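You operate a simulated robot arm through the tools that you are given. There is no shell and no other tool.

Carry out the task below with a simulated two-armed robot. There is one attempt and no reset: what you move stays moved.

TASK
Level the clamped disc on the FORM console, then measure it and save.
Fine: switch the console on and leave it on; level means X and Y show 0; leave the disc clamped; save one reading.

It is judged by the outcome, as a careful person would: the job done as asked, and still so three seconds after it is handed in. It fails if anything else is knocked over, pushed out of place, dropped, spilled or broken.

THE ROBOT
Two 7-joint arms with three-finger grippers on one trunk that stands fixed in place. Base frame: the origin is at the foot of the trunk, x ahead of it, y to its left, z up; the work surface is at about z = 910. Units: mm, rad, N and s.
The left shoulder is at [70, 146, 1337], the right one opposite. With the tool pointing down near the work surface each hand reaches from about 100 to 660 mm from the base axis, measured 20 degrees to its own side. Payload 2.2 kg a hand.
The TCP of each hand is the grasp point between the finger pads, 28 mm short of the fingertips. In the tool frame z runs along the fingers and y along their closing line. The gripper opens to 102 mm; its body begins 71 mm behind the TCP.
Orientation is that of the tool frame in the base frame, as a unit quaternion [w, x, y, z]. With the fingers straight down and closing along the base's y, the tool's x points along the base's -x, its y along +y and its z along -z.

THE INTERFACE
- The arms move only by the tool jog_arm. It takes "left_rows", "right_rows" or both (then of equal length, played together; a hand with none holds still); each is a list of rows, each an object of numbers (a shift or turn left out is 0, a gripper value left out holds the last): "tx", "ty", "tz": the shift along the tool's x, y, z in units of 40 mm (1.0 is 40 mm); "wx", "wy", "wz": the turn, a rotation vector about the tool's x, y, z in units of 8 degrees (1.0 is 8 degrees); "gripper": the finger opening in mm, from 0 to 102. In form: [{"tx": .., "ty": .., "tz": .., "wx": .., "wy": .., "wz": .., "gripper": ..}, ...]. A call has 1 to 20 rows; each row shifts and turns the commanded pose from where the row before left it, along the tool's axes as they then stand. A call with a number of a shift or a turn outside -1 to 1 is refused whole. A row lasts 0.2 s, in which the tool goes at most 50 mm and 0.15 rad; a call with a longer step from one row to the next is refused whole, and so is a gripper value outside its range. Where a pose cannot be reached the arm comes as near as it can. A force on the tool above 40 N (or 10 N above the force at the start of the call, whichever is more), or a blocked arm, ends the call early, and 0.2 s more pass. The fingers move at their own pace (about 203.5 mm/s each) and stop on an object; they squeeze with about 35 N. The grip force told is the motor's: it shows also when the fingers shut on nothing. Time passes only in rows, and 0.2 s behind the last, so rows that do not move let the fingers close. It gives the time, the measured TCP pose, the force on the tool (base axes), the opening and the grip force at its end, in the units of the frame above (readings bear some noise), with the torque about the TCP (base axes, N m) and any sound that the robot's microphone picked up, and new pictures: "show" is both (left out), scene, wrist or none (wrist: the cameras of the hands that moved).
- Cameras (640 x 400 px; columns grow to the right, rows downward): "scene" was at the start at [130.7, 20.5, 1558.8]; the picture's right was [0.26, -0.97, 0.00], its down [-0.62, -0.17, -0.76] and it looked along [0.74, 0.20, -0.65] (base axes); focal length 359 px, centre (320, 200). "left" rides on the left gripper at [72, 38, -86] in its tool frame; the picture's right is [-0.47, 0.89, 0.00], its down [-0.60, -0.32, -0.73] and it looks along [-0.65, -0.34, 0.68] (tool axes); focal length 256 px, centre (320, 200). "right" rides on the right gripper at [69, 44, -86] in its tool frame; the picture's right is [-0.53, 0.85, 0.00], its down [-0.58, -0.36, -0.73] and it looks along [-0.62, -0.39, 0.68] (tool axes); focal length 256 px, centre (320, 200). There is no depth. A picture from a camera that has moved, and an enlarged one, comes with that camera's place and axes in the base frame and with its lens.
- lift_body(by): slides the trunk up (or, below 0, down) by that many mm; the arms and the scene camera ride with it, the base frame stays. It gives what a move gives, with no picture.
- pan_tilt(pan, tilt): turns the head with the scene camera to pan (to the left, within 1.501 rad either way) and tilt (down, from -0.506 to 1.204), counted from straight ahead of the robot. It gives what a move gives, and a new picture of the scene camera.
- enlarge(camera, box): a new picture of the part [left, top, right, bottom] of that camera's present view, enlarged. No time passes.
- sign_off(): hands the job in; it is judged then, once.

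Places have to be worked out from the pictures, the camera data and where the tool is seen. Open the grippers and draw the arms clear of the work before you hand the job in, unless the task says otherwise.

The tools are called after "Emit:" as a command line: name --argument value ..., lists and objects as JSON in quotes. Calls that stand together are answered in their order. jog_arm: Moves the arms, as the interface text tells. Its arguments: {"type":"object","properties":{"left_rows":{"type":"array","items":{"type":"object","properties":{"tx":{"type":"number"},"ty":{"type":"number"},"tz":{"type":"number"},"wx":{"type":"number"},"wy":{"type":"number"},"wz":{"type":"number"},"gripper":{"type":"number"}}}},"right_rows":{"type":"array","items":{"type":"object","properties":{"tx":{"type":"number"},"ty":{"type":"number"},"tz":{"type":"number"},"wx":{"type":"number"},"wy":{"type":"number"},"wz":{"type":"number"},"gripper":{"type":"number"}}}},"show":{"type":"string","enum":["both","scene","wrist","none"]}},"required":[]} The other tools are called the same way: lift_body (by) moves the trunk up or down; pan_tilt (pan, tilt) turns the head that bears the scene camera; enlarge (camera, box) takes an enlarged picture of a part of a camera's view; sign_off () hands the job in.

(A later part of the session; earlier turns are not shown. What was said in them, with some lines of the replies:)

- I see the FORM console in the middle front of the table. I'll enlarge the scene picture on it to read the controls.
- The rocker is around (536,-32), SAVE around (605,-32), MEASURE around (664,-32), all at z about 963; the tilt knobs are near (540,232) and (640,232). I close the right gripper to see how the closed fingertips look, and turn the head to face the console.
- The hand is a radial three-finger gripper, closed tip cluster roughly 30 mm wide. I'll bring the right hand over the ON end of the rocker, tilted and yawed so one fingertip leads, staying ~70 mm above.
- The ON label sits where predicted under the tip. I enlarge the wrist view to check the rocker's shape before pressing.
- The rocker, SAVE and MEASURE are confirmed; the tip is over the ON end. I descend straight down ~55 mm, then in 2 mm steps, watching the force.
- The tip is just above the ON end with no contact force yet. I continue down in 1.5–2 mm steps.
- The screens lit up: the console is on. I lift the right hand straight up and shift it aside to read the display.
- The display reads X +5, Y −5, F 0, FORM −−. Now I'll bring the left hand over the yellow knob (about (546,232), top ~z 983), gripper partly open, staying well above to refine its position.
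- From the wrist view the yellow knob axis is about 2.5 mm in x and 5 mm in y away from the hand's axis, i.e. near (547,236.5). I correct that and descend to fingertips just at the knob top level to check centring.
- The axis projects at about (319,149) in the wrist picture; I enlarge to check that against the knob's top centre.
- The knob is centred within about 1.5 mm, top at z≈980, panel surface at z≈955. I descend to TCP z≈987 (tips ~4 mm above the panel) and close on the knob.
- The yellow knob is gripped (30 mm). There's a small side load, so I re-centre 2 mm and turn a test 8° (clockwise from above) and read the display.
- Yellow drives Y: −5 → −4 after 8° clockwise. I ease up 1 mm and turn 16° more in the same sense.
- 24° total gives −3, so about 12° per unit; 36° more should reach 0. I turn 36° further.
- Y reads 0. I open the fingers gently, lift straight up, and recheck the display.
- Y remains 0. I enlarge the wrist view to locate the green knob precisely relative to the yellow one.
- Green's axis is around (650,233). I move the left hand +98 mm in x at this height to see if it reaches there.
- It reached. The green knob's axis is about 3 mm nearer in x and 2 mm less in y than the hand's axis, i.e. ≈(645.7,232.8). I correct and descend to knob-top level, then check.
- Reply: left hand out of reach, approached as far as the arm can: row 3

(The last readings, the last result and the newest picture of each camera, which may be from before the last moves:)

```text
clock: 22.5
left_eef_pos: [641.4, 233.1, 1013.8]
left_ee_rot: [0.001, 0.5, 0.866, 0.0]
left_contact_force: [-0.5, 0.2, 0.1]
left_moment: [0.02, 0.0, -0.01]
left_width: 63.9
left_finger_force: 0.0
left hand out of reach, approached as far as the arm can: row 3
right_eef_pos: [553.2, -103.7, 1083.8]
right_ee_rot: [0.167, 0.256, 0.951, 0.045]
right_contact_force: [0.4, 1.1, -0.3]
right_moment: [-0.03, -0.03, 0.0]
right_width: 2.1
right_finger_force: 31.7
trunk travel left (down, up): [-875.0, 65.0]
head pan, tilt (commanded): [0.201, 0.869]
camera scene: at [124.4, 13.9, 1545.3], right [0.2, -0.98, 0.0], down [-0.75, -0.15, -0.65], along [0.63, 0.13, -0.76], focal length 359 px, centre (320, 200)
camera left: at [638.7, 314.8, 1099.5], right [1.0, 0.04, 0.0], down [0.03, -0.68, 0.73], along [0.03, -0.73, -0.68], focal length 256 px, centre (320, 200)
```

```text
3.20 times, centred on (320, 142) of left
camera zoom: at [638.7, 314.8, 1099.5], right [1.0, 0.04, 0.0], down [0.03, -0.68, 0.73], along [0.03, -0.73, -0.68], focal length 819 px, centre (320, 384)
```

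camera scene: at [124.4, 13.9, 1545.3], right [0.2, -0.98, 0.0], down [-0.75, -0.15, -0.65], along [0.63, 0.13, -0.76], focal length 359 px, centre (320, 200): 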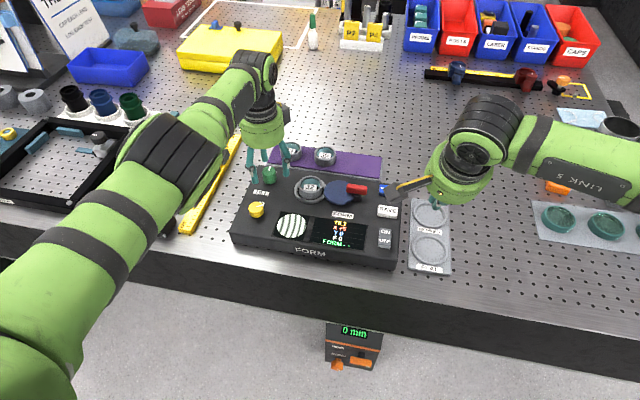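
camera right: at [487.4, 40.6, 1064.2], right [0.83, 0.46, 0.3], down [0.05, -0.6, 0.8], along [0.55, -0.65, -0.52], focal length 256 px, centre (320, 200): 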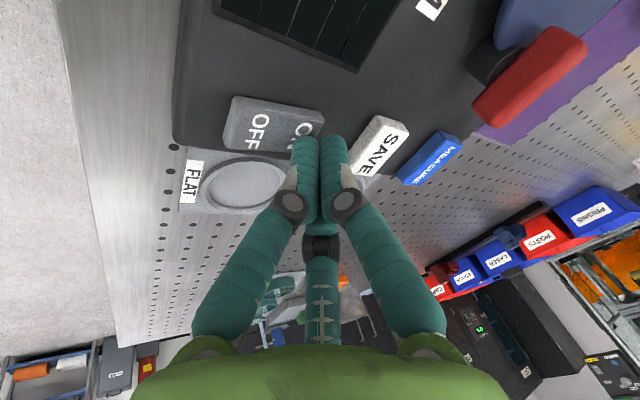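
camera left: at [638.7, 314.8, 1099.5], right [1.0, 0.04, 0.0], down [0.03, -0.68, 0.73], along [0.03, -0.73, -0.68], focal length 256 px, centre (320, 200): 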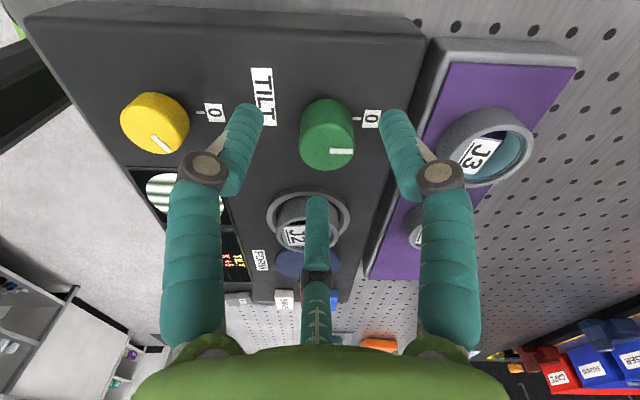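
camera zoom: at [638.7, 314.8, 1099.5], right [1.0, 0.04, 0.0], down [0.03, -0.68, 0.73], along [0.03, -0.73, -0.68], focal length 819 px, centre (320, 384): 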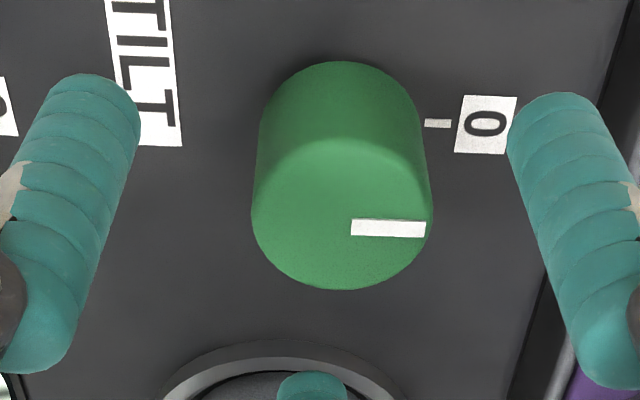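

The arm can't quite reach the green knob at low height with the trunk as is, so I'll lower the trunk. First I raise both hands 110 mm.

Emit:
jog_arm --left_rows '[{"tz": -0.9167}, {"tz": -0.9167}, {"tz": -0.9167}, {}]' --right_rows '[{"tx": -0.271, "ty": 0.157, "tz": -0.862}, {"tx": -0.271, "ty": 0.157, "tz": -0.862}, {"tx": -0.271, "ty": 0.157, "tz": -0.862}, {}]' --show "scene"

```text
clock: 23.5
left_eef_pos: [643.3, 235.0, 1126.1]
left_ee_rot: [0.0, 0.499, 0.867, -0.001]
left_contact_force: [-0.7, 0.2, -0.6]
left_moment: [-0.02, -0.03, 0.01]
left_width: 64.2
left_finger_force: 0.1
right_eef_pos: [552.1, -103.8, 1193.3]
right_ee_rot: [0.168, 0.256, 0.951, 0.045]
right_contact_force: [0.1, 0.0, 0.0]
right_moment: [-0.03, 0.02, 0.01]
right_width: 2.0
right_finger_force: 31.7
trunk travel left (down, up): [-875.0, 65.0]
head pan, tilt (commanded): [0.201, 0.869]
camera scene: at [124.6, 14.5, 1545.3], right [0.2, -0.98, 0.0], down [-0.75, -0.15, -0.65], along [0.63, 0.13, -0.76], focal length 359 px, centre (320, 200)
```

scene: 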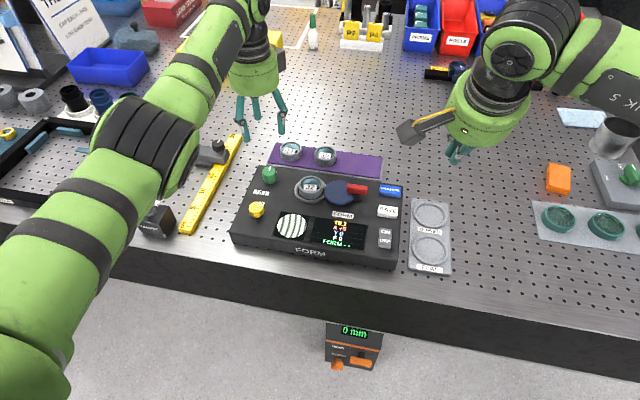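

Both hands are raised. I lower the trunk by 60 mm first and look.

Emit:
lift_body --by -60

Emit:
pan_tilt --pan 0.25 --tilt 0.8

```text
clock: 24.5
left_eef_pos: [641.8, 233.9, 1065.8]
left_ee_rot: [0.0, 0.5, 0.866, 0.0]
left_contact_force: [0.2, -0.9, -0.1]
left_moment: [0.0, 0.01, 0.03]
left_width: 63.9
left_finger_force: 0.1
right_eef_pos: [551.8, -103.8, 1135.1]
right_ee_rot: [0.168, 0.255, 0.951, 0.045]
right_contact_force: [0.3, -0.9, 0.2]
right_moment: [0.03, 0.02, 0.01]
right_width: 2.2
right_finger_force: 31.1
trunk travel left (down, up): [-815.0, 125.0]
head pan, tilt (commanded): [0.201, 0.869]
```

```text
clock: 25.2
left_eef_pos: [641.4, 233.9, 1066.3]
left_ee_rot: [0.001, 0.5, 0.866, 0.0]
left_contact_force: [-0.3, 0.3, -0.1]
left_moment: [0.03, -0.02, 0.0]
left_width: 64.2
left_finger_force: 0.1
right_eef_pos: [551.2, -103.5, 1133.5]
right_ee_rot: [0.168, 0.255, 0.951, 0.046]
right_contact_force: [0.0, 1.0, 0.3]
right_moment: [0.02, -0.04, -0.01]
right_width: 2.0
right_finger_force: 31.3
trunk travel left (down, up): [-815.0, 125.0]
head pan, tilt (commanded): [0.25, 0.799]
camera scene: at [126.6, 18.5, 1490.8], right [0.25, -0.97, 0.0], down [-0.69, -0.18, -0.7], along [0.68, 0.17, -0.72], focal length 359 px, centre (320, 200)
```

scene: 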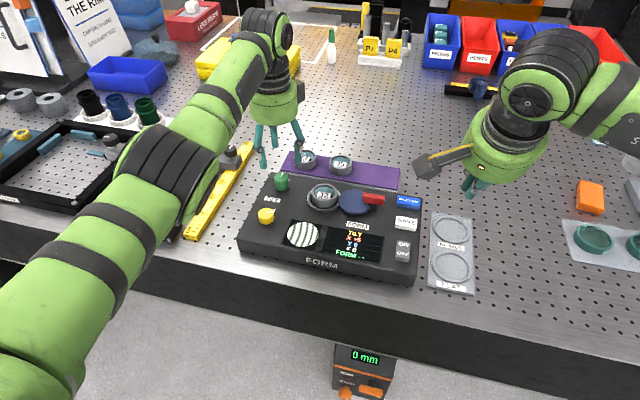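

The elbow is well above the bench (arm nearly level at z≈1280). I lower the trunk another 40 mm, leaving the fingertips ~18 mm above the knob top.

Emit:
lift_body --by -40

Emit:
enlarge --camera "left" --box '[220, 60, 420, 185]'

Emit:
enlarge --camera "scene" --box '[220, 130, 440, 290]'

```text
clock: 26.0
left_eef_pos: [641.4, 233.8, 1026.1]
left_ee_rot: [0.0, 0.499, 0.866, 0.0]
left_contact_force: [0.2, -0.1, 0.9]
left_moment: [0.0, -0.02, -0.01]
left_width: 64.1
left_finger_force: 0.1
right_eef_pos: [551.2, -104.7, 1094.2]
right_ee_rot: [0.168, 0.254, 0.951, 0.046]
right_contact_force: [0.6, -0.8, -0.7]
right_moment: [-0.01, -0.03, -0.02]
right_width: 2.3
right_finger_force: 31.2
trunk travel left (down, up): [-775.0, 165.0]
head pan, tilt (commanded): [0.25, 0.799]
```

```text
3.20 times, centred on (320, 122) of left
camera zoom: at [639.2, 315.5, 1112.7], right [1.0, 0.04, 0.0], down [0.03, -0.68, 0.73], along [0.03, -0.73, -0.68], focal length 819 px, centre (320, 448)
```

zoom: 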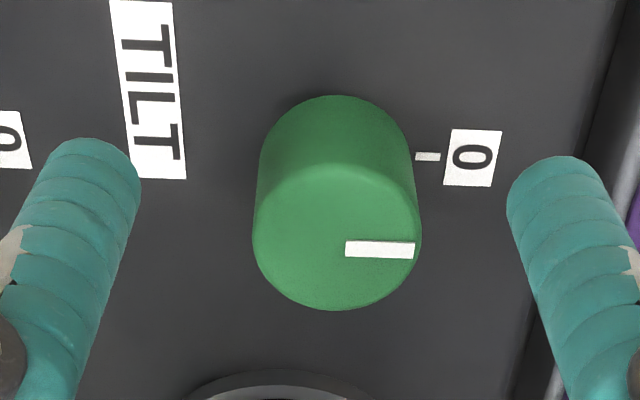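

```text
2.50 times, centred on (330, 210) of scene
camera zoom: at [126.3, 18.5, 1450.8], right [0.25, -0.97, 0.0], down [-0.69, -0.18, -0.7], along [0.68, 0.17, -0.72], focal length 896 px, centre (295, 175)
```

zoom: 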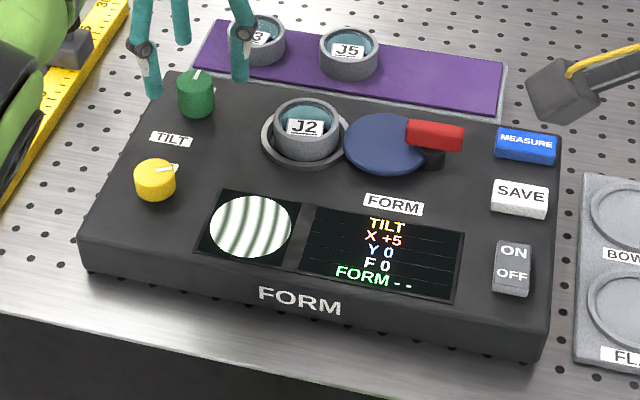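

Trunk is 100 mm lower. The green axis is now ≈(645,231), so I shift (+3.5,−2.5) mm and descend so the tips just straddle the knob top, then check.

Emit:
jog_arm --left_rows '[{"tx": -0.098, "ty": 0.044, "tz": 0.1}, {"tz": 0.25}, {"tz": 0.225}, {}, {}]' --show "none"

Emit:
enlarge --camera "left" --box '[220, 80, 420, 205]'

Emit:
enlarge --camera "scene" --box '[220, 120, 380, 220]'

```text
clock: 27.2
left_eef_pos: [646.3, 231.4, 1003.4]
left_ee_rot: [0.0, 0.499, 0.867, 0.0]
left_contact_force: [-0.3, 0.4, -0.2]
left_moment: [0.01, 0.0, 0.04]
left_width: 64.0
left_finger_force: 0.1
right_eef_pos: [552.0, -104.6, 1092.5]
right_ee_rot: [0.167, 0.255, 0.951, 0.044]
right_contact_force: [0.4, 0.0, 0.9]
right_moment: [0.01, 0.02, 0.02]
right_width: 1.9
right_finger_force: 31.2
trunk travel left (down, up): [-775.0, 165.0]
head pan, tilt (commanded): [0.25, 0.799]
```

```text
3.20 times, centred on (320, 142) of left
camera zoom: at [642.9, 312.9, 1089.7], right [1.0, 0.04, 0.0], down [0.03, -0.68, 0.73], along [0.03, -0.73, -0.68], focal length 819 px, centre (320, 384)
```

zoom: 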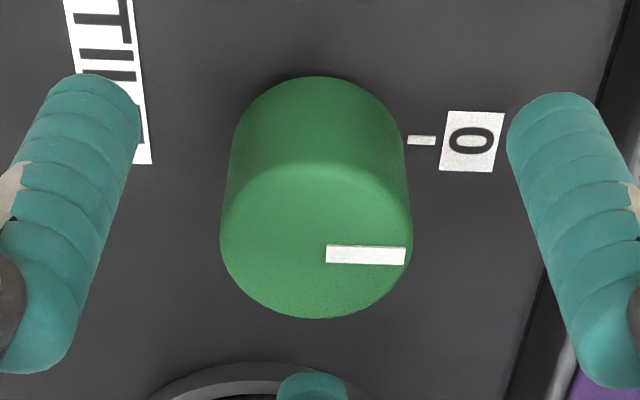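

```text
4.00 times, centred on (300, 170) of scene
camera zoom: at [126.7, 18.6, 1450.8], right [0.25, -0.97, 0.0], down [-0.69, -0.18, -0.7], along [0.68, 0.17, -0.72], focal length 1434 px, centre (400, 320)
```

zoom: 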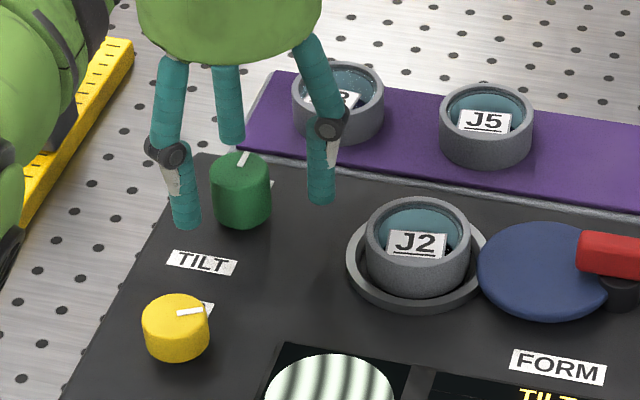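

The hand is now centred on the green knob within about 1 mm (the green knob is taller, top ≈z 982). I descend to TCP z≈990, keeping tips off the panel, and close on it.

Emit:
jog_arm --left_rows '[{"tz": 0.2}, {"tz": 0.135}, {}, {"gripper": 20}, {}, {}]' --show "none"

Emit:
enlarge --camera "left" --box '[220, 80, 420, 205]'

Emit:
enlarge --camera "scene" --box '[220, 130, 440, 290]'

```text
clock: 28.6
left_eef_pos: [644.4, 232.5, 990.1]
left_ee_rot: [-0.001, 0.499, 0.866, 0.002]
left_contact_force: [-3.8, 3.6, 0.6]
left_moment: [0.39, 0.27, 0.0]
left_width: 31.2
left_finger_force: 45.0
right_eef_pos: [550.9, -103.8, 1093.7]
right_ee_rot: [0.168, 0.255, 0.951, 0.045]
right_contact_force: [-0.5, 0.0, -0.4]
right_moment: [0.0, -0.02, -0.01]
right_width: 2.1
right_finger_force: 31.7
trunk travel left (down, up): [-775.0, 165.0]
head pan, tilt (commanded): [0.25, 0.799]
```

```text
3.20 times, centred on (320, 142) of left
camera zoom: at [642.3, 314.2, 1076.4], right [1.0, 0.04, 0.0], down [0.03, -0.68, 0.73], along [0.03, -0.73, -0.68], focal length 819 px, centre (320, 384)
```

zoom: 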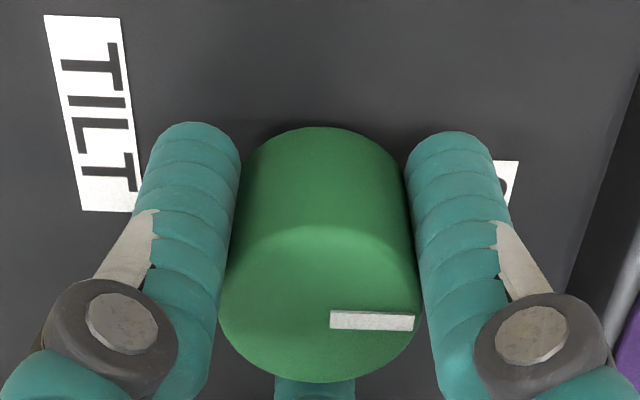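

```text
2.50 times, centred on (330, 210) of scene
camera zoom: at [125.4, 19.3, 1450.9], right [0.25, -0.97, 0.0], down [-0.69, -0.18, -0.7], along [0.68, 0.17, -0.72], focal length 896 px, centre (295, 175)
```

zoom: 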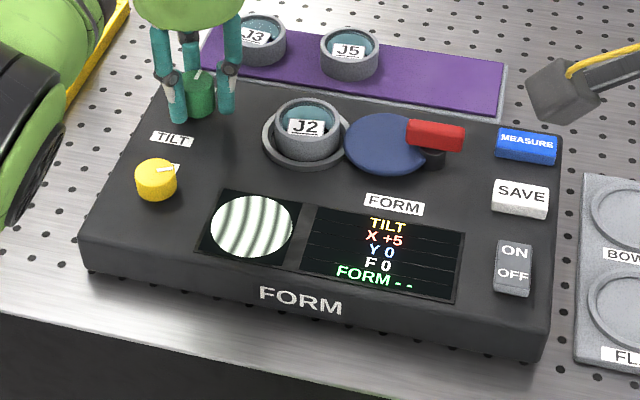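

The green knob is gripped (31 mm, low side force). I turn a test 12° counter-clockwise and read X.

Emit:
jog_arm --left_rows '[{"wz": -0.5}, {"wz": -0.5}, {"wz": -0.5}, {}, {}]' --show "none"

Emit:
enlarge --camera "scene" --box '[220, 130, 440, 290]'

```text
clock: 29.8
left_eef_pos: [645.9, 232.7, 989.9]
left_ee_rot: [-0.001, 0.406, 0.914, 0.001]
left_contact_force: [-3.7, 7.1, 0.8]
left_moment: [0.24, 0.1, 0.0]
left_width: 31.0
left_finger_force: 44.7
right_eef_pos: [551.6, -103.7, 1093.6]
right_ee_rot: [0.168, 0.255, 0.951, 0.045]
right_contact_force: [-0.2, -0.1, 0.5]
right_moment: [-0.01, -0.01, -0.01]
right_width: 2.1
right_finger_force: 31.3
trunk travel left (down, up): [-775.0, 165.0]
head pan, tilt (commanded): [0.25, 0.799]
```

```text
2.50 times, centred on (330, 210) of scene
camera zoom: at [125.8, 20.3, 1450.9], right [0.25, -0.97, 0.0], down [-0.69, -0.18, -0.7], along [0.68, 0.17, -0.72], focal length 896 px, centre (295, 175)
```

zoom: 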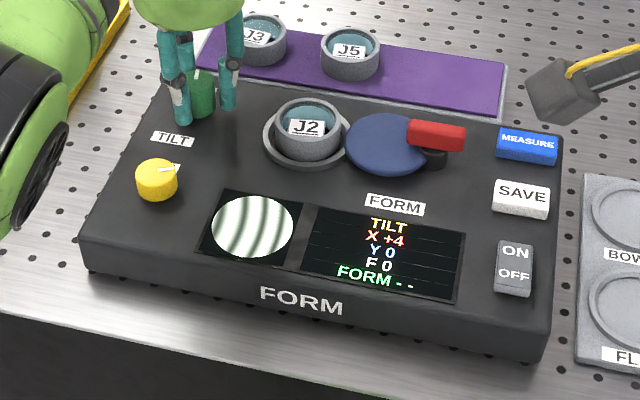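

X went to +4, so counter-clockwise is right at 12° per unit. I ease the side load and turn another 48°.

Emit:
jog_arm --left_rows '[{"tx": 0.034, "ty": 0.007}, {"wz": -0.5}, {"wz": -0.5}, {"wz": -0.5}, {"wz": -0.5}, {"wz": -0.5}, {"wz": -0.5}, {"wz": -0.5}, {"wz": -0.5}, {"wz": -0.5}, {"wz": -0.5}, {"wz": -0.5}, {"wz": -0.5}, {}, {}]' --show "none"

Emit:
enlarge --camera "scene" --box '[220, 130, 440, 290]'

```text
clock: 33.0
left_eef_pos: [645.9, 234.2, 989.8]
left_ee_rot: [-0.001, -0.001, 1.0, 0.0]
left_contact_force: [10.3, 7.1, 10.3]
left_moment: [0.41, -0.34, 0.0]
left_width: 31.0
left_finger_force: 44.8
right_eef_pos: [552.5, -103.2, 1094.0]
right_ee_rot: [0.168, 0.256, 0.951, 0.044]
right_contact_force: [0.1, -0.1, -0.5]
right_moment: [0.0, 0.02, 0.01]
right_width: 2.1
right_finger_force: 31.6
trunk travel left (down, up): [-775.0, 165.0]
head pan, tilt (commanded): [0.25, 0.799]
```

```text
2.50 times, centred on (330, 210) of scene
camera zoom: at [127.8, 19.7, 1450.7], right [0.25, -0.97, 0.0], down [-0.7, -0.18, -0.7], along [0.68, 0.17, -0.72], focal length 896 px, centre (295, 175)
```

zoom: 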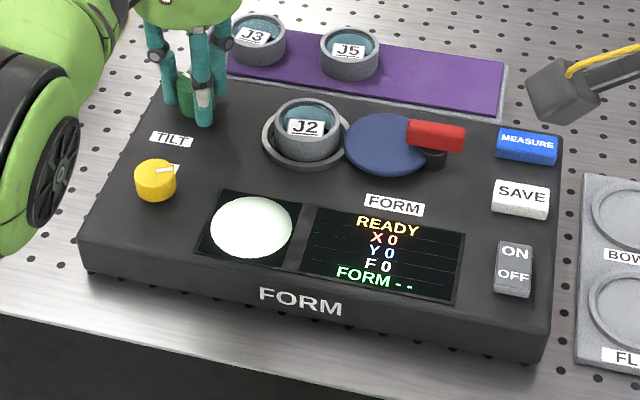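

READY, X 0, Y 0. I open the left fingers and lift straight up.

Emit:
jog_arm --left_rows '[{"gripper": 64}, {}, {}, {"tz": -0.5}, {"tz": -0.8}, {"tz": -0.8}, {"tz": -0.8}, {}]' --show "scene"

Emit:
enlarge --camera "scene" --box '[220, 130, 440, 290]'

```text
clock: 34.8
left_eef_pos: [647.1, 233.2, 1104.5]
left_ee_rot: [-0.001, -0.001, 1.0, 0.0]
left_contact_force: [0.4, 0.1, 0.2]
left_moment: [0.01, -0.02, 0.01]
left_width: 64.0
left_finger_force: 0.1
right_eef_pos: [552.8, -103.7, 1092.8]
right_ee_rot: [0.168, 0.256, 0.951, 0.045]
right_contact_force: [0.9, 0.9, -0.6]
right_moment: [-0.01, -0.01, -0.01]
right_width: 2.0
right_finger_force: 32.1
trunk travel left (down, up): [-775.0, 165.0]
head pan, tilt (commanded): [0.25, 0.799]
camera scene: at [127.2, 18.7, 1450.8], right [0.25, -0.97, 0.0], down [-0.69, -0.18, -0.7], along [0.68, 0.17, -0.72], focal length 359 px, centre (320, 200)
```

scene: 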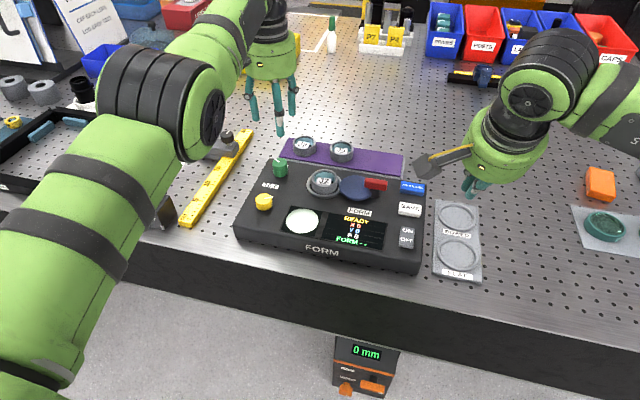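

```text
2.50 times, centred on (330, 210) of scene
camera zoom: at [127.2, 18.7, 1450.8], right [0.25, -0.97, 0.0], down [-0.69, -0.18, -0.7], along [0.68, 0.17, -0.72], focal length 896 px, centre (295, 175)
```

zoom: 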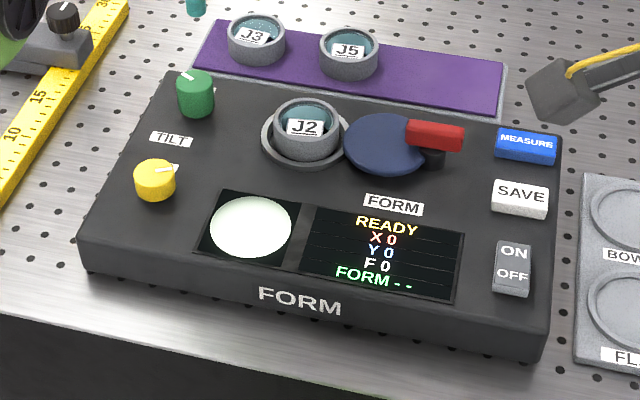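

READY holds after release. Now I bring the right hand above MEASURE (≈(663,−32)), staying ~50 mm above it.

Emit:
jog_arm --right_rows '[{"tx": -0.254, "ty": 0.667, "tz": 0.4875}, {"tx": -0.254, "ty": 0.667, "tz": 0.4875}, {"tx": -0.254, "ty": 0.667, "tz": 0.4875}, {"tx": -0.254, "ty": 0.667, "tz": 0.4875}, {}, {}]' --show "both"

Emit:
enlarge --camera "right" --box '[180, 0, 420, 150]'

Emit:
enlarge --camera "scene" --box '[220, 130, 440, 290]'

```text
clock: 36.2
left_eef_pos: [646.0, 234.5, 1105.9]
left_ee_rot: [0.0, -0.001, 1.0, 0.0]
left_contact_force: [0.3, 0.4, -1.3]
left_moment: [-0.02, 0.0, 0.01]
left_width: 64.0
left_finger_force: 0.0
right_eef_pos: [664.8, -31.4, 1051.9]
right_ee_rot: [0.168, 0.254, 0.951, 0.046]
right_contact_force: [-0.7, 0.5, -0.2]
right_moment: [0.02, 0.0, -0.02]
right_width: 2.1
right_finger_force: 31.3
trunk travel left (down, up): [-775.0, 165.0]
head pan, tilt (commanded): [0.25, 0.799]
camera scene: at [126.6, 18.2, 1450.8], right [0.25, -0.97, 0.0], down [-0.69, -0.18, -0.7], along [0.68, 0.17, -0.72], focal length 359 px, centre (320, 200)
camera right: at [597.8, 40.7, 1120.3], right [0.83, 0.47, 0.3], down [0.05, -0.6, 0.8], along [0.55, -0.65, -0.52], focal length 256 px, centre (320, 200)
```

scene: 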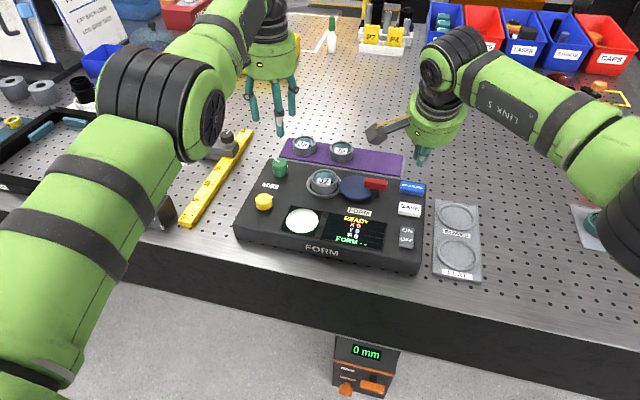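
right: 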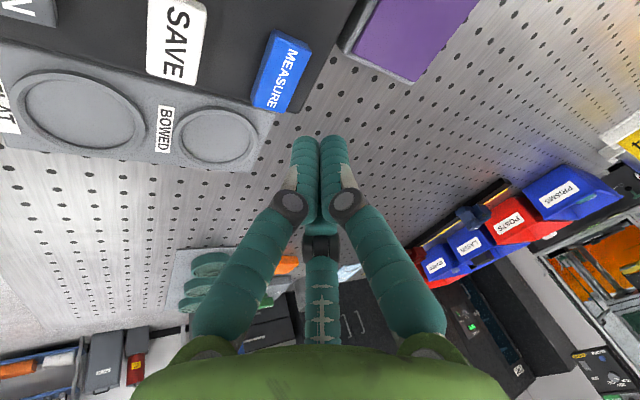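

```text
2.67 times, centred on (300, 75) of right
camera zoom: at [597.8, 40.7, 1120.3], right [0.83, 0.47, 0.3], down [0.05, -0.6, 0.8], along [0.55, -0.65, -0.52], focal length 683 px, centre (373, 533)
```

zoom: 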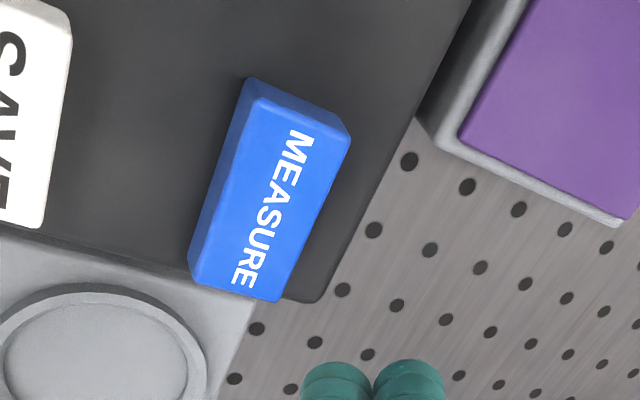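

```text
2.50 times, centred on (330, 210) of scene
camera zoom: at [126.6, 18.2, 1450.8], right [0.25, -0.97, 0.0], down [-0.69, -0.18, -0.7], along [0.68, 0.17, -0.72], focal length 896 px, centre (295, 175)
```

zoom: 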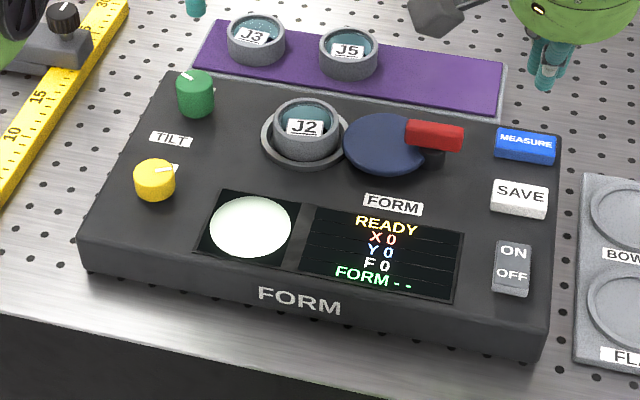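

MEASURE's top centre is near (662,−28). I shift slightly, descend to ~1004, then go down in 2 mm steps watching the force.

Emit:
jog_arm --right_rows '[{"tx": 0.2205, "ty": -0.0985, "tz": 0.551}, {"tx": 0.2205, "ty": -0.0985, "tz": 0.551}, {}, {"tx": 0.0148, "ty": -0.00855, "tz": 0.047}, {"tx": 0.0148, "ty": -0.00855, "tz": 0.047}, {}]' --show "none"

Emit:
enlarge --camera "right" --box '[200, 50, 440, 200]'

Emit:
enlarge --camera "scene" --box '[220, 130, 440, 290]'

```text
clock: 37.6
left_eef_pos: [647.6, 233.1, 1105.5]
left_ee_rot: [0.0, -0.002, 1.0, 0.001]
left_contact_force: [-0.6, -0.1, -0.3]
left_moment: [0.04, -0.02, -0.02]
left_width: 63.7
left_finger_force: 0.0
right_eef_pos: [658.5, -29.9, 998.5]
right_ee_rot: [0.167, 0.256, 0.951, 0.044]
right_contact_force: [0.3, -0.2, -0.8]
right_moment: [0.02, -0.01, 0.02]
right_width: 1.8
right_finger_force: 31.5
trunk travel left (down, up): [-775.0, 165.0]
head pan, tilt (commanded): [0.25, 0.799]
```

```text
2.67 times, centred on (320, 125) of right
camera zoom: at [593.4, 43.1, 1067.6], right [0.83, 0.46, 0.3], down [0.05, -0.6, 0.8], along [0.55, -0.65, -0.52], focal length 683 px, centre (320, 400)
```

zoom: 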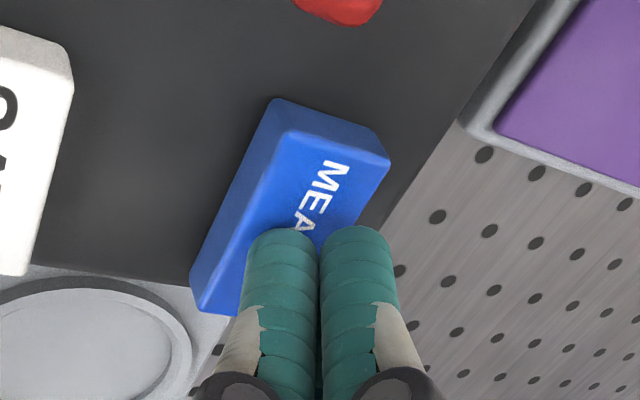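

```text
2.50 times, centred on (330, 210) of scene
camera zoom: at [126.7, 18.5, 1450.8], right [0.25, -0.97, 0.0], down [-0.69, -0.18, -0.7], along [0.68, 0.17, -0.72], focal length 896 px, centre (295, 175)
```

zoom: 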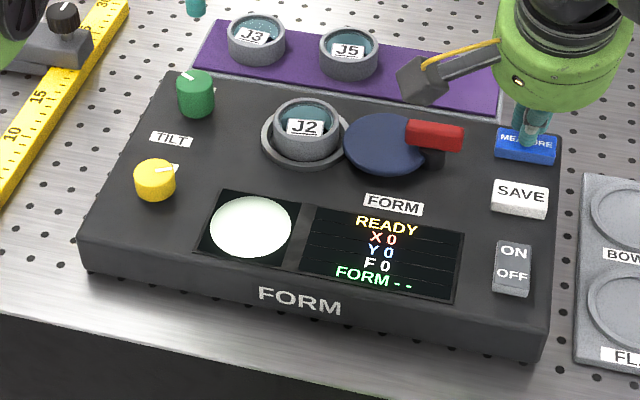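

The leading fingertip sits on the middle of MEASURE, not yet pressing. I go down in 1.5–2 mm steps.

Emit:
jog_arm --right_rows '[{"tx": 0.0148, "ty": -0.00855, "tz": 0.047}, {"tx": 0.0148, "ty": -0.00855, "tz": 0.047}, {}]' --show "none"

Emit:
enlarge --camera "scene" --box '[220, 130, 440, 290]'

```text
clock: 38.4
left_eef_pos: [646.5, 234.4, 1105.5]
left_ee_rot: [0.0, -0.001, 1.0, 0.001]
left_contact_force: [0.4, 0.8, -0.1]
left_moment: [0.0, 0.04, 0.05]
left_width: 64.0
left_finger_force: 0.1
right_eef_pos: [659.2, -29.8, 994.3]
right_ee_rot: [0.168, 0.255, 0.951, 0.045]
right_contact_force: [-0.5, -0.9, 0.6]
right_moment: [0.02, 0.01, 0.0]
right_width: 1.9
right_finger_force: 32.3
trunk travel left (down, up): [-775.0, 165.0]
head pan, tilt (commanded): [0.25, 0.799]
```

```text
2.50 times, centred on (330, 210) of scene
camera zoom: at [126.7, 18.4, 1450.8], right [0.25, -0.97, 0.0], down [-0.69, -0.18, -0.7], along [0.68, 0.17, -0.72], focal length 896 px, centre (295, 175)
```

zoom: 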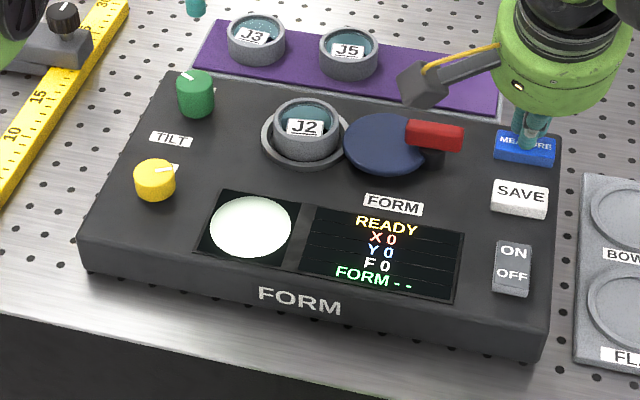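

No force yet; the tip is about to touch. I continue down a further 4 mm in small steps.

Emit:
jog_arm --right_rows '[{"tx": 0.0148, "ty": -0.00855, "tz": 0.047}, {"tx": 0.0148, "ty": -0.00855, "tz": 0.047}, {}]' --show "none"

Emit:
enlarge --camera "scene" --box '[220, 130, 440, 290]'

```text
clock: 39.2
left_eef_pos: [646.3, 233.7, 1106.1]
left_ee_rot: [0.0, -0.001, 1.0, 0.0]
left_contact_force: [0.1, 0.0, 0.6]
left_moment: [-0.01, 0.0, -0.04]
left_width: 64.0
left_finger_force: 0.2
right_eef_pos: [658.0, -29.1, 990.7]
right_ee_rot: [0.168, 0.254, 0.951, 0.046]
right_contact_force: [1.7, 0.5, 5.2]
right_moment: [0.0, -0.05, 0.01]
right_width: 2.3
right_finger_force: 30.9
trunk travel left (down, up): [-775.0, 165.0]
head pan, tilt (commanded): [0.25, 0.799]
heard: click
```

```text
2.50 times, centred on (330, 210) of scene
camera zoom: at [126.4, 18.5, 1450.9], right [0.25, -0.97, 0.0], down [-0.69, -0.18, -0.7], along [0.68, 0.17, -0.72], focal length 896 px, centre (295, 175)
```

zoom: 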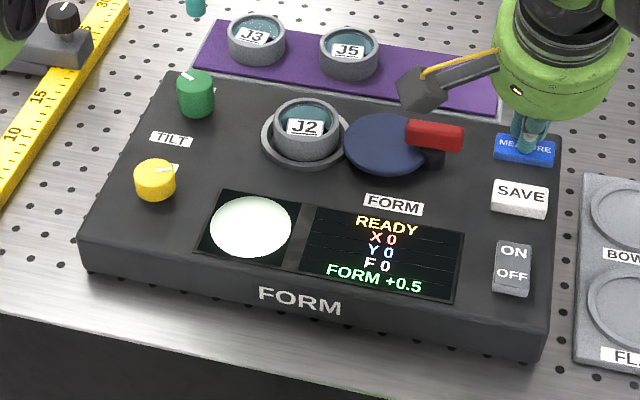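

Click heard and FORM shows +0.5: measured. I lift and move back over SAVE (≈(603,−30)).

Emit:
jog_arm --right_rows '[{"tx": -0.1665, "ty": 0.096, "tz": -0.529}, {"tx": -0.1665, "ty": 0.096, "tz": -0.529}, {"tx": 0.579, "ty": -0.335, "tz": -0.244}, {"tx": 0.579, "ty": -0.335, "tz": -0.244}, {}, {}]' --show "scene"

Emit:
enlarge --camera "right" --box '[200, 0, 440, 150]'

Emit:
enlarge --camera "scene" --box '[220, 130, 440, 290]'

```text
clock: 40.6
left_eef_pos: [647.3, 232.5, 1105.1]
left_ee_rot: [-0.001, -0.001, 1.0, 0.0]
left_contact_force: [0.7, 0.5, -0.3]
left_moment: [-0.01, 0.03, 0.0]
left_width: 63.9
left_finger_force: 0.0
right_eef_pos: [601.1, -31.2, 1035.8]
right_ee_rot: [0.168, 0.255, 0.951, 0.045]
right_contact_force: [-0.4, -1.2, 0.4]
right_moment: [-0.04, -0.04, 0.0]
right_width: 2.2
right_finger_force: 31.7
trunk travel left (down, up): [-775.0, 165.0]
head pan, tilt (commanded): [0.25, 0.799]
camera scene: at [127.0, 18.2, 1450.8], right [0.25, -0.97, 0.0], down [-0.69, -0.18, -0.7], along [0.68, 0.17, -0.72], focal length 359 px, centre (320, 200)
```

scene: 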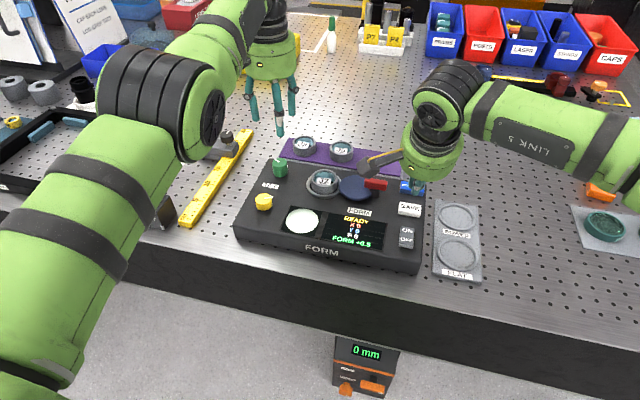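

```text
2.67 times, centred on (320, 75) of right
camera zoom: at [535.7, 42.0, 1104.9], right [0.83, 0.46, 0.3], down [0.05, -0.6, 0.8], along [0.55, -0.65, -0.53], focal length 683 px, centre (320, 533)
```

zoom: 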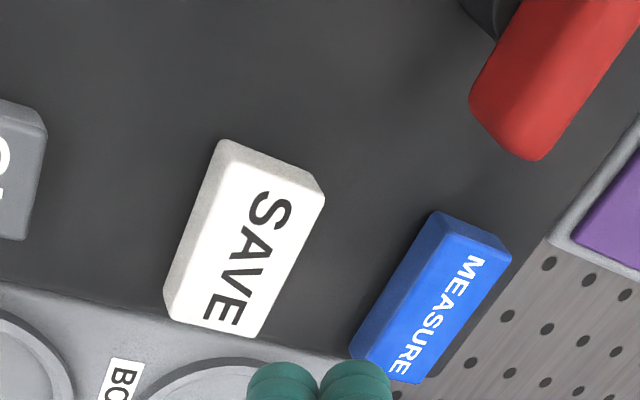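

```text
2.50 times, centred on (330, 210) of scene
camera zoom: at [127.0, 18.2, 1450.8], right [0.25, -0.97, 0.0], down [-0.69, -0.18, -0.7], along [0.68, 0.17, -0.72], focal length 896 px, centre (295, 175)
```

zoom: 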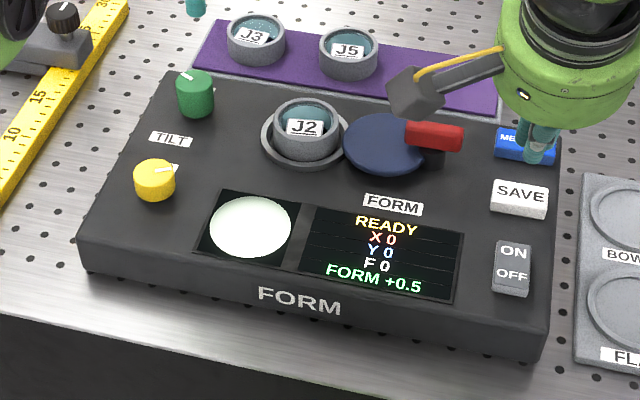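

SAVE's top centre is at about (604.5,−28.5). I adjust and descend to ~z 996 just above it.

Emit:
jog_arm --right_rows '[{"tx": 0.137, "ty": -0.0575, "tz": 0.479}, {"tx": 0.137, "ty": -0.0575, "tz": 0.479}, {}, {}]' --show "none"

Emit:
enlarge --camera "right" --box '[200, 50, 440, 200]'

Emit:
enlarge --camera "scene" --box '[220, 130, 440, 290]'

```text
clock: 41.6
left_eef_pos: [646.9, 235.0, 1104.2]
left_ee_rot: [-0.001, -0.001, 1.0, 0.0]
left_contact_force: [0.2, -0.5, -0.1]
left_moment: [-0.02, 0.01, 0.02]
left_width: 64.0
left_finger_force: 0.1
right_eef_pos: [603.8, -28.7, 995.4]
right_ee_rot: [0.168, 0.255, 0.951, 0.045]
right_contact_force: [-0.5, -0.6, 0.2]
right_moment: [0.06, 0.03, -0.01]
right_width: 2.0
right_finger_force: 31.6
trunk travel left (down, up): [-775.0, 165.0]
head pan, tilt (commanded): [0.25, 0.799]
```

```text
2.67 times, centred on (320, 125) of right
camera zoom: at [537.7, 44.2, 1065.0], right [0.83, 0.46, 0.3], down [0.05, -0.6, 0.8], along [0.55, -0.65, -0.52], focal length 683 px, centre (320, 400)
```

zoom: 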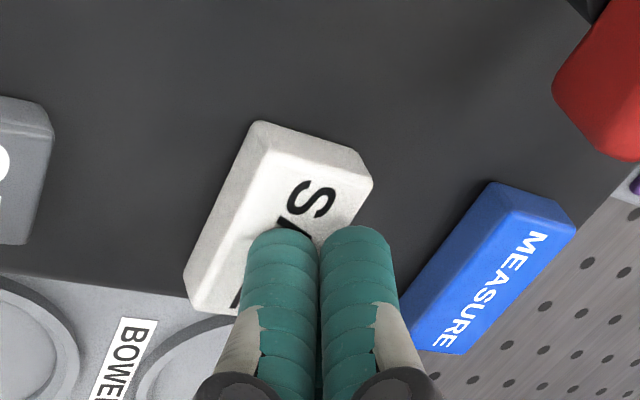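

```text
2.50 times, centred on (330, 210) of scene
camera zoom: at [126.9, 18.5, 1450.8], right [0.25, -0.97, 0.0], down [-0.69, -0.18, -0.7], along [0.68, 0.17, -0.72], focal length 896 px, centre (295, 175)
```

zoom: 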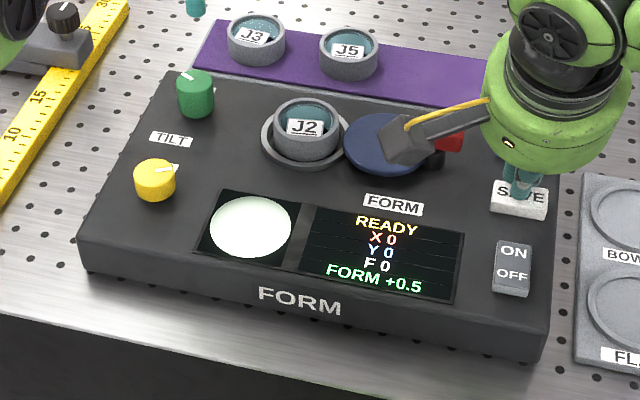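

The tip is centred on SAVE with no contact yet and the reading FORM +0.5 is still shown. I press down 4 mm in small steps.

Emit:
jog_arm --right_rows '[{"tx": 0.0148, "ty": -0.00855, "tz": 0.047}, {"tx": 0.0148, "ty": -0.00855, "tz": 0.047}, {}]' --show "none"

Emit:
enlarge --camera "scene" --box '[220, 130, 440, 290]'

```text
clock: 42.4
left_eef_pos: [646.5, 234.5, 1105.5]
left_ee_rot: [0.0, -0.002, 1.0, 0.0]
left_contact_force: [-0.4, 0.2, -0.4]
left_moment: [0.03, 0.01, 0.02]
left_width: 63.9
left_finger_force: 0.1
right_eef_pos: [603.8, -29.3, 993.6]
right_ee_rot: [0.169, 0.255, 0.951, 0.045]
right_contact_force: [-0.6, -0.2, 1.8]
right_moment: [-0.01, 0.01, 0.05]
right_width: 2.5
right_finger_force: 31.5
trunk travel left (down, up): [-775.0, 165.0]
head pan, tilt (commanded): [0.25, 0.799]
heard: click
```

```text
2.50 times, centred on (330, 210) of scene
camera zoom: at [126.2, 18.6, 1450.9], right [0.25, -0.97, 0.0], down [-0.69, -0.18, -0.7], along [0.68, 0.17, -0.72], focal length 896 px, centre (295, 175)
```

zoom: 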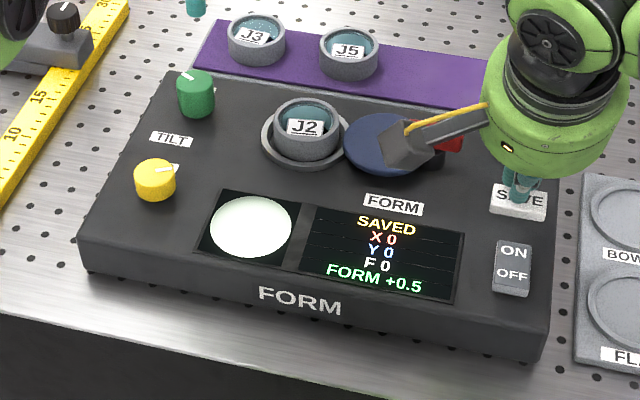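

SAVED with FORM +0.5, X 0, Y 0. I lift the right hand straight up, then draw both hands back clear and open the grippers.

Emit:
jog_arm --right_rows '[{"tx": -0.2486, "ty": 0.1436, "tz": -0.79}, {"tx": -0.2486, "ty": 0.1436, "tz": -0.79}, {"tx": -0.2486, "ty": 0.1436, "tz": -0.79}, {"tx": -0.2486, "ty": 0.1436, "tz": -0.79}, {"tx": -0.2486, "ty": 0.1436, "tz": -0.79}, {"tx": -0.45, "ty": -0.78}, {"tx": -0.45, "ty": -0.78}, {"tx": -0.45, "ty": -0.78}, {"tx": -0.45, "ty": -0.78}, {"gripper": 102}, {}, {}]' --left_rows '[{}, {}, {"tz": -0.8}, {"tz": -0.8}, {"tz": -0.8}, {"tx": 0.9}, {"tx": 0.9}, {"tx": 0.9}, {"tx": 0.9}, {"gripper": 102}, {}, {}]' --show "scene"

Emit:
enlarge --camera "scene" --box '[220, 130, 440, 290]'

```text
clock: 45.0
left_eef_pos: [607.5, 242.1, 1240.9]
left_ee_rot: [0.0, 0.0, 1.0, 0.0]
left_contact_force: [-0.2, 0.4, -0.5]
left_moment: [0.01, -0.01, -0.02]
left_width: 102.0
left_finger_force: 0.1
left hand out of reach, approached as far as the arm can: row 3, 5, 6, 7, 8, 9
right_eef_pos: [602.4, -172.1, 1158.0]
right_ee_rot: [0.167, 0.255, 0.951, 0.046]
right_contact_force: [0.2, -0.6, 0.0]
right_moment: [-0.02, 0.0, 0.0]
right_width: 102.3
right_finger_force: 0.1
trunk travel left (down, up): [-775.0, 165.0]
head pan, tilt (commanded): [0.25, 0.799]
camera scene: at [126.8, 17.6, 1450.8], right [0.25, -0.97, 0.0], down [-0.69, -0.18, -0.7], along [0.68, 0.17, -0.72], focal length 359 px, centre (320, 200)
```

scene: 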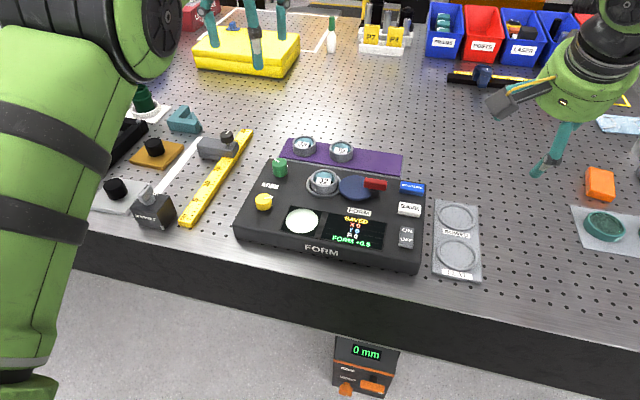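

```text
2.50 times, centred on (330, 210) of scene
camera zoom: at [126.8, 17.6, 1450.8], right [0.25, -0.97, 0.0], down [-0.69, -0.18, -0.7], along [0.68, 0.17, -0.72], focal length 896 px, centre (295, 175)
```

zoom: 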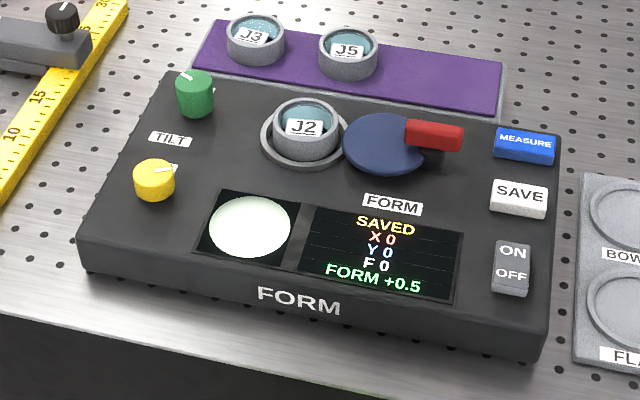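

The console shows SAVED, X 0, Y 0. The left hand is high but stopped short of its pull-back; I let a moment pass to see where it settles.

Emit:
jog_arm --left_rows '[{}, {}, {}]' --show "both"

```text
clock: 45.8
left_eef_pos: [607.0, 243.4, 1241.2]
left_ee_rot: [-0.001, -0.001, 1.0, -0.001]
left_contact_force: [0.4, -0.4, 0.0]
left_moment: [-0.01, 0.0, 0.0]
left_width: 102.0
left_finger_force: 0.0
right_eef_pos: [601.8, -170.5, 1157.7]
right_ee_rot: [0.168, 0.256, 0.951, 0.044]
right_contact_force: [0.0, 0.8, 0.3]
right_moment: [0.02, -0.01, 0.01]
right_width: 101.9
right_finger_force: 0.0
trunk travel left (down, up): [-775.0, 165.0]
head pan, tilt (commanded): [0.25, 0.799]
camera scene: at [126.9, 18.7, 1450.8], right [0.25, -0.97, 0.0], down [-0.69, -0.18, -0.7], along [0.68, 0.17, -0.72], focal length 359 px, centre (320, 200)
camera left: at [535.7, 281.5, 1328.3], right [0.46, 0.89, 0.0], down [0.61, -0.32, 0.73], along [0.65, -0.34, -0.68], focal length 256 px, centre (320, 200)
```

scene: 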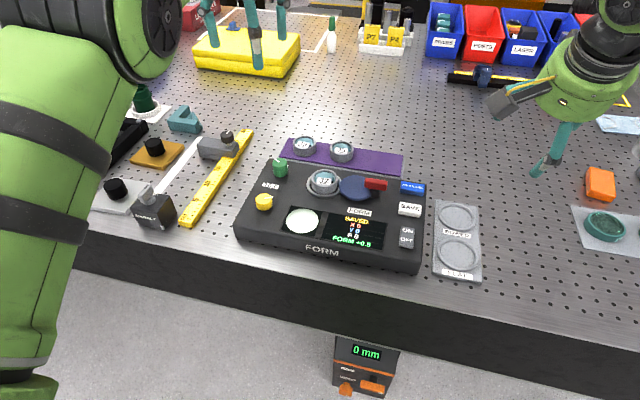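
left: 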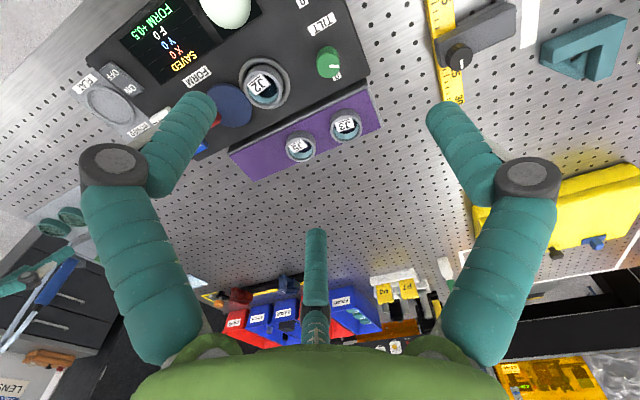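

Both hands are open and high above the console. I raise the trunk back up 100 mm and then pull the left hand back toward the robot.

Emit:
lift_body --by 100

Emit:
jog_arm --left_rows '[{"tx": 0.3}, {"tx": 0.5}, {"tx": 0.5}, {}]' --show "scene"

```text
clock: 47.1
left_eef_pos: [607.2, 244.0, 1341.8]
left_ee_rot: [-0.001, -0.001, 1.0, 0.0]
left_contact_force: [0.2, 0.0, 0.1]
left_moment: [0.01, -0.02, -0.01]
left_width: 102.1
left_finger_force: 0.0
right_eef_pos: [601.7, -171.8, 1258.9]
right_ee_rot: [0.168, 0.255, 0.951, 0.044]
right_contact_force: [1.0, -0.2, 0.5]
right_moment: [0.03, 0.0, -0.03]
right_width: 102.3
right_finger_force: 0.0
trunk travel left (down, up): [-875.0, 65.0]
head pan, tilt (commanded): [0.25, 0.799]
```

```text
clock: 48.1
left_eef_pos: [601.6, 245.0, 1356.9]
left_ee_rot: [-0.001, -0.001, 1.0, 0.001]
left_contact_force: [0.2, 0.0, 0.1]
left_moment: [0.0, -0.01, -0.03]
left_width: 101.9
left_finger_force: 0.1
left hand out of reach, approached as far as the arm can: row 1, 2, 3
right_eef_pos: [602.8, -172.0, 1259.7]
right_ee_rot: [0.167, 0.255, 0.951, 0.045]
right_contact_force: [-0.2, 0.0, -0.3]
right_moment: [0.0, 0.01, 0.02]
right_width: 101.9
right_finger_force: 0.0
trunk travel left (down, up): [-875.0, 65.0]
head pan, tilt (commanded): [0.25, 0.799]
camera scene: at [127.0, 18.6, 1550.8], right [0.25, -0.97, 0.0], down [-0.69, -0.18, -0.7], along [0.68, 0.17, -0.72], focal length 359 px, centre (320, 200)
```

scene: 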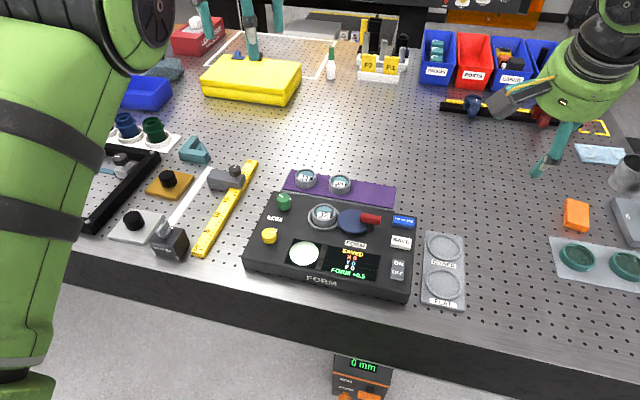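

Both arms are well clear (left hand ~380 mm above the bench) with grippers open. One last look at the console before handing in.

Emit:
enlarge --camera "scene" --box '[235, 150, 475, 320]'

```text
2.35 times, centred on (355, 235) of scene
camera zoom: at [127.0, 18.6, 1550.8], right [0.25, -0.97, 0.0], down [-0.69, -0.18, -0.7], along [0.68, 0.17, -0.72], focal length 844 px, centre (238, 118)
```

zoom: 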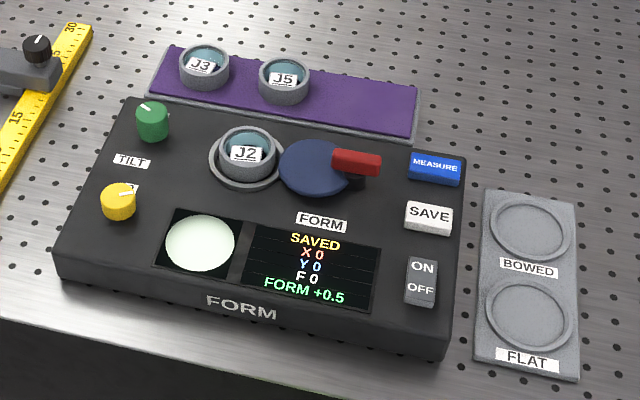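

The console is on, shows SAVED with X 0, Y 0, FORM +0.5, the disc is still clamped, and nothing else has moved. I hand the job in.

Emit:
sign_off

```text
The job is handed in.
```

The disc on the FORM console is level, measured and saved. The display reads SAVED, X 0, Y 0, FORM +0.5.

- **Console:** I switched it on and left it on.
- **Levelling:** It started at X +5, Y −5. I turned the yellow knob to bring Y to 0 and the green knob to bring X to 0. Both stayed at 0 after I let go.
- **Reading:** I pressed MEASURE once and SAVE once, and heard a click each time.
- **Disc and surroundings:** I didn't touch the clamp lever, so disc J2 is still clamped. The last picture shows nothing else knocked or moved.
- **Arms:** Both grippers are open and well above the bench. The left hand could not pull back as far as I wanted, so it is parked about 380 mm above the console.
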